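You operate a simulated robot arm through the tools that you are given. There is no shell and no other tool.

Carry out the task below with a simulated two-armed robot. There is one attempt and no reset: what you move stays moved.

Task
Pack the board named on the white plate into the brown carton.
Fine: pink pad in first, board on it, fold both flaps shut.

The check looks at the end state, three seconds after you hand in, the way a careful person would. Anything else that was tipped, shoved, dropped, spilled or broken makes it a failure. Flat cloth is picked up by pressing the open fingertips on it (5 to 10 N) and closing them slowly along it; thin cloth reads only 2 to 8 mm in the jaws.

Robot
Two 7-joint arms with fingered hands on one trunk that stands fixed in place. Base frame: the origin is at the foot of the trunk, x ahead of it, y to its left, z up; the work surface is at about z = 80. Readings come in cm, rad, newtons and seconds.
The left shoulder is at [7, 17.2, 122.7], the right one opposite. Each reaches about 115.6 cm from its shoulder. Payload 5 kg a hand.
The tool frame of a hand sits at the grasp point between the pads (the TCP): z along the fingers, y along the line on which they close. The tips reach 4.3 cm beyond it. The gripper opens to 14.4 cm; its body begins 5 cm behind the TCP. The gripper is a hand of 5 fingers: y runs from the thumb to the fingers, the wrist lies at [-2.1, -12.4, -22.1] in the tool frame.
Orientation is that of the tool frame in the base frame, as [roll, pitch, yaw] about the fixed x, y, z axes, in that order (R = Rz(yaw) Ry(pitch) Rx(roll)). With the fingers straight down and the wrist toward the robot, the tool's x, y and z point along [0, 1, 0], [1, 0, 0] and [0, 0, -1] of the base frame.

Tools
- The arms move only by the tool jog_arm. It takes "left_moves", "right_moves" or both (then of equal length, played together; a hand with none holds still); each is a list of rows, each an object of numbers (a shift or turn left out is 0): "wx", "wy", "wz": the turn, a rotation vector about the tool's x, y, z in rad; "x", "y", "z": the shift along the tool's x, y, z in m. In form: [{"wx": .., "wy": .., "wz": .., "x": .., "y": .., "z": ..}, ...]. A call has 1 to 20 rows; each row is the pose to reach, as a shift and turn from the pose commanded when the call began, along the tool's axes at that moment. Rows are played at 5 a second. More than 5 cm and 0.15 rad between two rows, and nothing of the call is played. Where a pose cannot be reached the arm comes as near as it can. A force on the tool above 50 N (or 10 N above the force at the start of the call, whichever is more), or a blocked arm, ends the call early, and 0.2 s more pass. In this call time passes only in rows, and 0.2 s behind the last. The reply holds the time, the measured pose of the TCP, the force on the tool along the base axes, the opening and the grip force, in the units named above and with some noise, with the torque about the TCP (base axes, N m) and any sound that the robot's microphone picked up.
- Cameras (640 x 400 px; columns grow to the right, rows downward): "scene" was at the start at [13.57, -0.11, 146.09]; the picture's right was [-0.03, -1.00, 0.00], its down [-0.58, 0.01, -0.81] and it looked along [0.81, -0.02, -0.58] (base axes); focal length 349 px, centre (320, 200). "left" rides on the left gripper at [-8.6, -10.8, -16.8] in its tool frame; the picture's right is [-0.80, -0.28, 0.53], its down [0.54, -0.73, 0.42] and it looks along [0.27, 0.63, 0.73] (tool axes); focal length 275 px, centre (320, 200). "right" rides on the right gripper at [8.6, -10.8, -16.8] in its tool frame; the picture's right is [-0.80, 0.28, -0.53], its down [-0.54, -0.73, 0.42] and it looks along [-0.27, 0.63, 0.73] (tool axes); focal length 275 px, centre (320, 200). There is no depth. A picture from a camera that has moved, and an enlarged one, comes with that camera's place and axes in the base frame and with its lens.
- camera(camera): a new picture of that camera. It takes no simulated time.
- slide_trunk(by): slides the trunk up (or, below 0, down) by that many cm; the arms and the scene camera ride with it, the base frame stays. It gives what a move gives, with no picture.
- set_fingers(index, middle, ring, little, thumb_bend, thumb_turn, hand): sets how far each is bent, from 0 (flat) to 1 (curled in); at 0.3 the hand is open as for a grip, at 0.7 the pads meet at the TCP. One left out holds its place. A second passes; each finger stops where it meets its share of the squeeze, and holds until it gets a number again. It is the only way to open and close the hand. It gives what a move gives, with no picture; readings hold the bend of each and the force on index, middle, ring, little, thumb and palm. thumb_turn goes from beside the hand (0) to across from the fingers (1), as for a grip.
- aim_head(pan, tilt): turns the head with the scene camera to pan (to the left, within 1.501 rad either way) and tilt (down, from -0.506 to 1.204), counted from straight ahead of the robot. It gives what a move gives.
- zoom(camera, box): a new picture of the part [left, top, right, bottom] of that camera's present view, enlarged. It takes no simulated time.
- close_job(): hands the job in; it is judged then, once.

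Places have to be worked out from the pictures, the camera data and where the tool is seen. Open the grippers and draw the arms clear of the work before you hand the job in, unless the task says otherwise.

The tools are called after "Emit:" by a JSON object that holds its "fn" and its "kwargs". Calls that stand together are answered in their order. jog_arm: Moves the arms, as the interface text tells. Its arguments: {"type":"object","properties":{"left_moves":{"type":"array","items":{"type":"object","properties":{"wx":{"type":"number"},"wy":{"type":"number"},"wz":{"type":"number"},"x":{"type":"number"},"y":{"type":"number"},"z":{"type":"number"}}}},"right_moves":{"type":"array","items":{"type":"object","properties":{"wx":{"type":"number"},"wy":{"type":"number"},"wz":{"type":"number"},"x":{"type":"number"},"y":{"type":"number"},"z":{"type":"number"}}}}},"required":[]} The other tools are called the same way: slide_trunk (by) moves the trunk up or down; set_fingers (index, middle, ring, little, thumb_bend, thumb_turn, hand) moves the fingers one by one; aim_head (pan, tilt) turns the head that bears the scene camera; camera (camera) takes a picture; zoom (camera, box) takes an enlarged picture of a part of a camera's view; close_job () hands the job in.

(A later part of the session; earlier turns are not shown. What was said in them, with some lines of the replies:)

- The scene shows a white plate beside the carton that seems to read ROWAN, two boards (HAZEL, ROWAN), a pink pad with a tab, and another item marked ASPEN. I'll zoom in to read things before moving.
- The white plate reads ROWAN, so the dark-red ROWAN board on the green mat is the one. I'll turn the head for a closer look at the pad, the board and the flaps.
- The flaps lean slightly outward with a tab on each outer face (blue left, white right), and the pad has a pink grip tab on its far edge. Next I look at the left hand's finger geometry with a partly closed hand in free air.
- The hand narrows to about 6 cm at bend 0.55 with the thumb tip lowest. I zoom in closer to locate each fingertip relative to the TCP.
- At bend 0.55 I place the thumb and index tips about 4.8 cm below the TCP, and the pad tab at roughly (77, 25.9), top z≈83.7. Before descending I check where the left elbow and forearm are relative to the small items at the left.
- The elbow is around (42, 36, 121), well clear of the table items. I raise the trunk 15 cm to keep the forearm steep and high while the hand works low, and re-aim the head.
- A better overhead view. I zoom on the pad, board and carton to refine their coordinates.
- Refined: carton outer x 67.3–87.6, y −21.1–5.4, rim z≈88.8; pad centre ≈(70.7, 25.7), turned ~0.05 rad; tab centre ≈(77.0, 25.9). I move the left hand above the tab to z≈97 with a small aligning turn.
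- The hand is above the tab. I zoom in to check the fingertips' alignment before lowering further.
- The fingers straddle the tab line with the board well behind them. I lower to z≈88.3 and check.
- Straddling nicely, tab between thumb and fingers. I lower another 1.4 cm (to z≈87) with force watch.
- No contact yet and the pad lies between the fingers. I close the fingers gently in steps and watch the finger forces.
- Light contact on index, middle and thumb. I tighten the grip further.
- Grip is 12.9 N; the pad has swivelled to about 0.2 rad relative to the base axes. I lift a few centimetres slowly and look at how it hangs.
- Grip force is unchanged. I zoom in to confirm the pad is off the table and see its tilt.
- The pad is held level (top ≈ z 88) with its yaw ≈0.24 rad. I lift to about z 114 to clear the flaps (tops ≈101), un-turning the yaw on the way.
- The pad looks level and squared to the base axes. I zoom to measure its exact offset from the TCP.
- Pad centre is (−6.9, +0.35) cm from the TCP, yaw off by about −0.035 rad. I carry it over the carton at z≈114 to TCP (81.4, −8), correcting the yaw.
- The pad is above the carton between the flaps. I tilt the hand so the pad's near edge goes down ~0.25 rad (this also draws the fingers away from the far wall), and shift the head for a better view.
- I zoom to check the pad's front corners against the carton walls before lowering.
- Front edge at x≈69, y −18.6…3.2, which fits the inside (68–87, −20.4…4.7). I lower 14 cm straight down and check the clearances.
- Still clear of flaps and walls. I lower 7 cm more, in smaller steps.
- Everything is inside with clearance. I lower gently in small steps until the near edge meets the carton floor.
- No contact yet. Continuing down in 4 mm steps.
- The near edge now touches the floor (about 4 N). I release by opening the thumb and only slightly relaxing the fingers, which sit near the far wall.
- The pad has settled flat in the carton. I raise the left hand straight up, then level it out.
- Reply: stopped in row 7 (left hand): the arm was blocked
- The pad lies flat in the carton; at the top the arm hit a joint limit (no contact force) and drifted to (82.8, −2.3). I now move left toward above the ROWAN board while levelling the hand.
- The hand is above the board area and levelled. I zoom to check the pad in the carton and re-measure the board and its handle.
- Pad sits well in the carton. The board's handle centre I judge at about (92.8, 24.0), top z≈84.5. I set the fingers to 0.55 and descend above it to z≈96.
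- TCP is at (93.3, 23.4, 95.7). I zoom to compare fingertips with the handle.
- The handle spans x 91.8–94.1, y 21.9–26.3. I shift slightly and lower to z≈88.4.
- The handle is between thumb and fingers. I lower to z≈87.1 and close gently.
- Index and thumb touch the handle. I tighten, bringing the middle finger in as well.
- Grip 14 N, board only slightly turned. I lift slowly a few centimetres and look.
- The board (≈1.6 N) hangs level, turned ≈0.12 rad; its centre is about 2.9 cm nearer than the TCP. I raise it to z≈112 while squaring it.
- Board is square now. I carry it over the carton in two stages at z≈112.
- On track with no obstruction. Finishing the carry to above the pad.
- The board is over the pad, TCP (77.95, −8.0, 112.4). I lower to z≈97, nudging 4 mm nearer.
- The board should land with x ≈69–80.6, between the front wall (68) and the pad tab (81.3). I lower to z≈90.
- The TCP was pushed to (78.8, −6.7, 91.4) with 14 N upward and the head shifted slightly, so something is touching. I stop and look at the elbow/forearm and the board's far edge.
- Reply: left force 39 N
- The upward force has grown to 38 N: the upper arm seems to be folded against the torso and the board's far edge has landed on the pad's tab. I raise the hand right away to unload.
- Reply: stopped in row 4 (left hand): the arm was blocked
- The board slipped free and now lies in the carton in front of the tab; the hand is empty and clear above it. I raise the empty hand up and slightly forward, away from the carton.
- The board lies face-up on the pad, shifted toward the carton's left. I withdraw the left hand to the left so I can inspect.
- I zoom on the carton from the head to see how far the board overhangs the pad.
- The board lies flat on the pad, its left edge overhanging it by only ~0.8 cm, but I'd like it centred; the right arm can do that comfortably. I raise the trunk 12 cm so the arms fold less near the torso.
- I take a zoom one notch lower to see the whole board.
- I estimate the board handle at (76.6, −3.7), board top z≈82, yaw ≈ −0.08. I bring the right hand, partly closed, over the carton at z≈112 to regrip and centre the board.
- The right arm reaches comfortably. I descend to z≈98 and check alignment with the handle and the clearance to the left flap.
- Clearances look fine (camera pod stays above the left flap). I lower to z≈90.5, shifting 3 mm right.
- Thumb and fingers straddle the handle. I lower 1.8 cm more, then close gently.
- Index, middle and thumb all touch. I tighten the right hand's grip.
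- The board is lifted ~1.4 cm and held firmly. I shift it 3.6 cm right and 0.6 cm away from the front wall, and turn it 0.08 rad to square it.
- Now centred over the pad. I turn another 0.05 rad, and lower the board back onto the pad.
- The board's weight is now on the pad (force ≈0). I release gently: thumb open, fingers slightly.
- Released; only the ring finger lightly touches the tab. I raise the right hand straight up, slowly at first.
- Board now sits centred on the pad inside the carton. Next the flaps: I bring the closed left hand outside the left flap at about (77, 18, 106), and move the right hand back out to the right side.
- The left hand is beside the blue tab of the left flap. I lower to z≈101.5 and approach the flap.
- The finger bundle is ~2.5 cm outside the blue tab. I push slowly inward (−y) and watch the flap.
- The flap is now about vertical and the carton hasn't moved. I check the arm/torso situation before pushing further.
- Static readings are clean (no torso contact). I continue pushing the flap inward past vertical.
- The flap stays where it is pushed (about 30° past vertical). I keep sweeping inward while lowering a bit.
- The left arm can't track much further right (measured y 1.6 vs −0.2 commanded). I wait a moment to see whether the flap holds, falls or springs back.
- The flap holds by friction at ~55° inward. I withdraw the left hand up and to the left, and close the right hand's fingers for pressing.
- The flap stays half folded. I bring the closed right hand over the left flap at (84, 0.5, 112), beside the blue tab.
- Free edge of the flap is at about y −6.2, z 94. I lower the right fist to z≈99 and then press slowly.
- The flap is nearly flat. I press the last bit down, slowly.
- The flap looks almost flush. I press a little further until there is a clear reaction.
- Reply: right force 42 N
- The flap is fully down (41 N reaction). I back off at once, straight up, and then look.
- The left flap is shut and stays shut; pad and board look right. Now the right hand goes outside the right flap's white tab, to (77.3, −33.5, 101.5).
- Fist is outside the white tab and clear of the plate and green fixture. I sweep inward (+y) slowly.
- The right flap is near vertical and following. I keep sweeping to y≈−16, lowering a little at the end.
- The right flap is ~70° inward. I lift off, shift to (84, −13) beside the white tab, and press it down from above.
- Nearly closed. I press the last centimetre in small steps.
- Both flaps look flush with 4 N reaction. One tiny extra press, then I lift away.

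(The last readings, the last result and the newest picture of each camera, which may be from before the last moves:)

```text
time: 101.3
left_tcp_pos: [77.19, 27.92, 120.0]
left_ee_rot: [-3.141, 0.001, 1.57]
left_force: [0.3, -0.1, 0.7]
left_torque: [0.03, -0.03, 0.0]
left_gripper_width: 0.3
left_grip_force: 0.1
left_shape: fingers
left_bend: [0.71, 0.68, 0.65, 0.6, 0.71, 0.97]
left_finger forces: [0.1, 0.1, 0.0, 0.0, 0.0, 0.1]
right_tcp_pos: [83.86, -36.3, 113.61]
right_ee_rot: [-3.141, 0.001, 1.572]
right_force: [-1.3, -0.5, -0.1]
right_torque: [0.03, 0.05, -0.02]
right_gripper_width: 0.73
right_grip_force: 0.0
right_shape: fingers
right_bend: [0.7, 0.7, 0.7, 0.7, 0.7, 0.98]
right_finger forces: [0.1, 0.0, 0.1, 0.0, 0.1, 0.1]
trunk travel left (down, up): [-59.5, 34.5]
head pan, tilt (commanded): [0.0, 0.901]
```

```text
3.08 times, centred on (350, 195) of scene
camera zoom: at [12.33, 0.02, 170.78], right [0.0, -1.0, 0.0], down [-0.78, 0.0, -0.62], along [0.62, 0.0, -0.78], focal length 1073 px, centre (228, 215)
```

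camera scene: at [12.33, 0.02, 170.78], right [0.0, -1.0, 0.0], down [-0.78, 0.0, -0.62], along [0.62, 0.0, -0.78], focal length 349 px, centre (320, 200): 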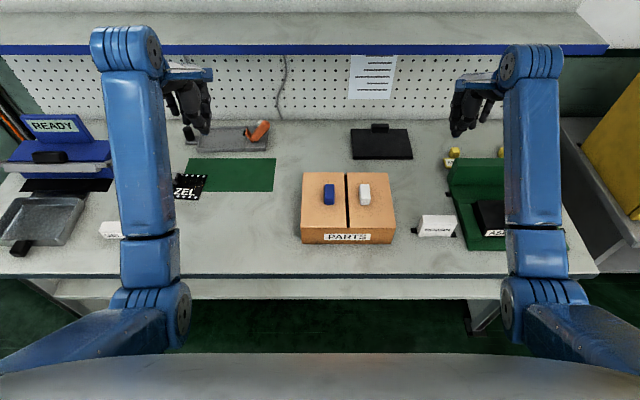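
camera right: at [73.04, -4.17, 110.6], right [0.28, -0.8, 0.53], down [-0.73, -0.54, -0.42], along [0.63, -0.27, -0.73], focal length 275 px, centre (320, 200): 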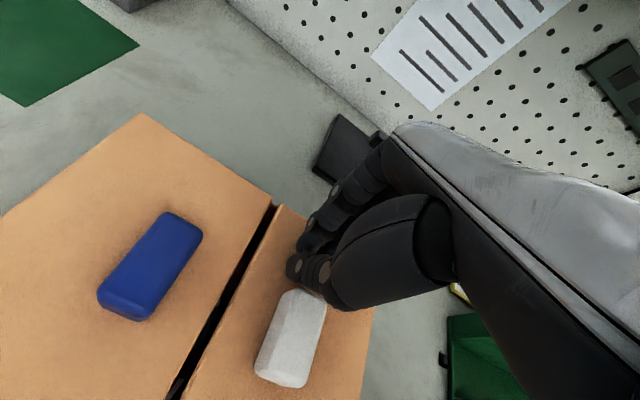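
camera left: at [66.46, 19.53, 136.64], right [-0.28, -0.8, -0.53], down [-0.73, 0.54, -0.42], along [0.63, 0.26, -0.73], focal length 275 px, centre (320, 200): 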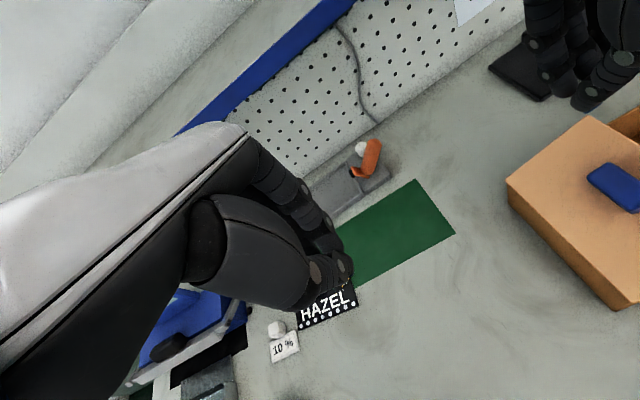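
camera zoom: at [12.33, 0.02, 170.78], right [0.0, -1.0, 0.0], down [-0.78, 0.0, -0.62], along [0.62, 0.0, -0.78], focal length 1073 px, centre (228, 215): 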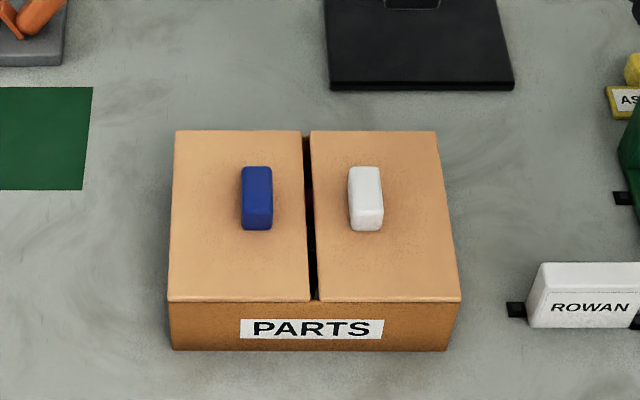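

Both flaps are shut flush. I open both hands and draw the arms further up and outward.

Emit:
{"fn": "set_fingers", "kwargs": {"hand": "left", "index": 0.3, "middle": 0.3, "ring": 0.3, "little": 0.3, "thumb_bend": 0.3}}

Emit:
{"fn": "set_fingers", "kwargs": {"hand": "right", "index": 0.3, "middle": 0.3, "ring": 0.3, "little": 0.3, "thumb_bend": 0.3}}

Emit:
{"fn": "jog_arm", "kwargs": {"left_moves": [{"z": -0.03}, {"z": -0.06}, {"z": -0.09, "x": 0.02}, {"z": -0.12, "x": 0.04}], "right_moves": [{"z": -0.04}, {"z": -0.08}, {"z": -0.12, "y": -0.02}, {"z": -0.16, "y": -0.04}]}}

Emit:
{"fn": "aim_head", "kwargs": {"pan": 0.4, "tilt": 0.75}}

Emit:
{"fn": "camera", "kwargs": {"camera": "scene"}}

Emit:
{"fn": "camera", "kwargs": {"camera": "left"}}

Emit:
{"fn": "camera", "kwargs": {"camera": "right"}}

```text
time: 102.3
left_tcp_pos: [77.3, 27.95, 119.88]
left_ee_rot: [3.141, 0.001, 1.572]
left_force: [0.8, -0.2, 0.4]
left_torque: [-0.01, -0.01, 0.03]
left_gripper_width: 14.9
left_grip_force: 0.1
left_shape: fingers
left_bend: [0.3, 0.3, 0.3, 0.3, 0.3, 0.98]
left_finger forces: [0.0, 0.0, 0.0, 0.0, 0.1, 0.0]
right_tcp_pos: [83.9, -36.06, 113.6]
right_ee_rot: [-3.141, 0.0, 1.572]
right_force: [0.4, -0.3, -0.1]
right_torque: [-0.01, 0.0, 0.0]
right_gripper_width: 0.74
right_grip_force: 0.1
right_shape: fingers
right_bend: [0.7, 0.7, 0.7, 0.7, 0.7, 0.98]
right_finger forces: [0.0, 0.1, 0.0, 0.0, 0.1, 0.0]
trunk travel left (down, up): [-59.5, 34.5]
head pan, tilt (commanded): [0.0, 0.901]
```

```text
time: 103.3
left_tcp_pos: [77.33, 27.9, 119.95]
left_ee_rot: [3.141, 0.001, 1.571]
left_force: [-0.3, 0.1, 0.2]
left_torque: [0.03, -0.02, -0.02]
left_gripper_width: 14.91
left_grip_force: 0.1
left_shape: fingers
left_bend: [0.3, 0.3, 0.3, 0.3, 0.3, 0.98]
left_finger forces: [0.0, 0.0, 0.0, 0.0, 0.0, 0.0]
right_tcp_pos: [83.85, -36.23, 113.59]
right_ee_rot: [3.141, 0.0, 1.57]
right_force: [0.3, 0.0, 0.1]
right_torque: [0.0, 0.0, -0.01]
right_gripper_width: 14.93
right_grip_force: 0.1
right_shape: fingers
right_bend: [0.3, 0.3, 0.3, 0.3, 0.3, 0.98]
right_finger forces: [0.1, 0.0, 0.1, 0.0, 0.0, 0.0]
trunk travel left (down, up): [-59.5, 34.5]
head pan, tilt (commanded): [0.0, 0.901]
```

```text
time: 104.3
left_tcp_pos: [76.81, 32.02, 132.14]
left_ee_rot: [-3.141, 0.003, 1.571]
left_force: [-0.2, -0.2, -0.2]
left_torque: [-0.01, -0.04, 0.02]
left_gripper_width: 14.94
left_grip_force: 0.0
left_shape: fingers
left_bend: [0.3, 0.3, 0.3, 0.3, 0.3, 0.98]
left_finger forces: [0.0, 0.0, 0.0, 0.0, 0.1, 0.1]
right_tcp_pos: [79.74, -35.84, 129.49]
right_ee_rot: [-3.141, 0.002, 1.572]
right_force: [-1.1, 0.5, 0.6]
right_torque: [-0.03, -0.06, -0.01]
right_gripper_width: 14.91
right_grip_force: 0.0
right_shape: fingers
right_bend: [0.3, 0.3, 0.3, 0.3, 0.3, 0.98]
right_finger forces: [0.0, 0.0, 0.0, 0.1, 0.0, 0.0]
trunk travel left (down, up): [-59.5, 34.5]
head pan, tilt (commanded): [0.0, 0.901]
```

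```text
time: 105.2
left_tcp_pos: [77.0, 31.89, 132.05]
left_ee_rot: [-3.141, 0.002, 1.57]
left_force: [0.5, -0.1, 0.2]
left_torque: [-0.05, 0.02, 0.0]
left_gripper_width: 14.94
left_grip_force: 0.0
left_shape: fingers
left_bend: [0.3, 0.3, 0.3, 0.3, 0.3, 0.98]
left_finger forces: [0.1, 0.0, 0.1, 0.0, 0.0, 0.1]
right_tcp_pos: [80.05, -35.89, 129.24]
right_ee_rot: [3.141, 0.003, 1.57]
right_force: [0.1, -0.2, -0.3]
right_torque: [0.02, 0.03, 0.03]
right_gripper_width: 14.97
right_grip_force: 0.1
right_shape: fingers
right_bend: [0.3, 0.3, 0.3, 0.3, 0.3, 0.98]
right_finger forces: [0.1, 0.0, 0.1, 0.1, 0.0, 0.1]
trunk travel left (down, up): [-59.5, 34.5]
head pan, tilt (commanded): [0.4, 0.75]
```

```text
taken
camera scene: at [12.5, 3.29, 171.96], right [0.39, -0.92, 0.0], down [-0.63, -0.26, -0.73], along [0.67, 0.28, -0.68], focal length 349 px, centre (320, 200)
```

scene: 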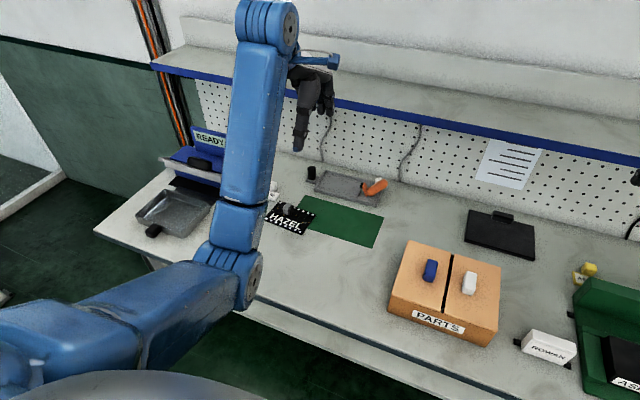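

```text
taken
camera left: at [66.15, 23.34, 148.85], right [-0.28, -0.8, -0.53], down [-0.73, 0.54, -0.42], along [0.63, 0.27, -0.73], focal length 275 px, centre (320, 200)
```

left: 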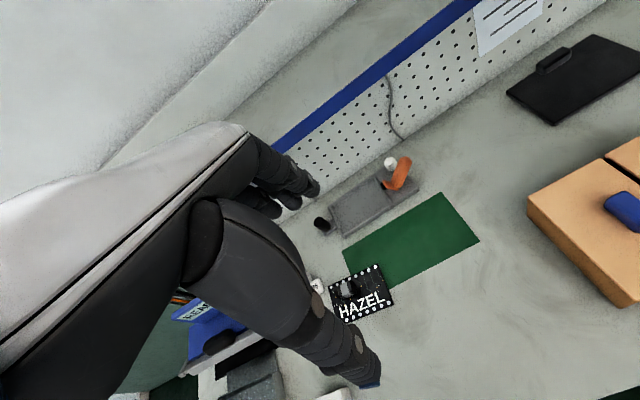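

```text
taken
camera right: at [69.1, -27.27, 146.04], right [0.28, -0.8, 0.53], down [-0.73, -0.54, -0.42], along [0.63, -0.27, -0.73], focal length 275 px, centre (320, 200)
```

right: 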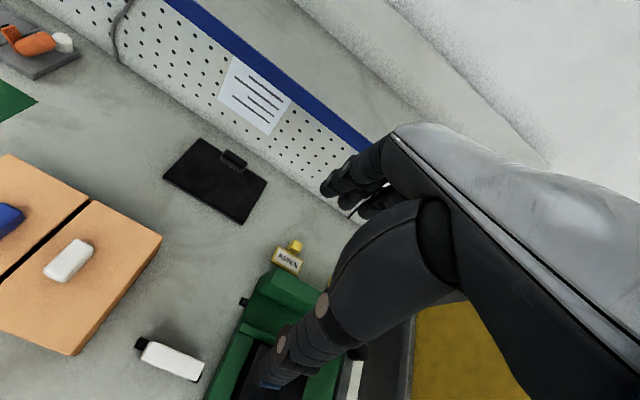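

The carton is closed with pad and ROWAN board inside, everything else sits where it was, and both hands are open and clear. I hand the job in.

Emit:
{"fn": "close_job", "kwargs": {}}

```text
The job is handed in.
```

I packed the ROWAN board into the carton and handed the job in. The pink pad went in first, the board sits centred and face-up on it, and both flaps are shut flush.

- **Board drop:** while I was lowering the board with the left hand, its far edge caught on the pad's tab and pressed at up to about 39 N. It slipped free and landed flat on the pad, about 4 cm to the left of centre. I regripped it with the right hand, centred it and set it down gently. I saw no damage in the pictures, but I can't rule out a mark from that contact.
- **Left flap:** I pressed it down with a brief peak of about 41 N before backing off. The carton had not moved in the pictures.

In the last pictures the rest of the bench showed nothing tipped or moved; the 10 %, 40 % and GEL items were partly hidden by the left arm. Both hands are open and the arms are clear of the work.
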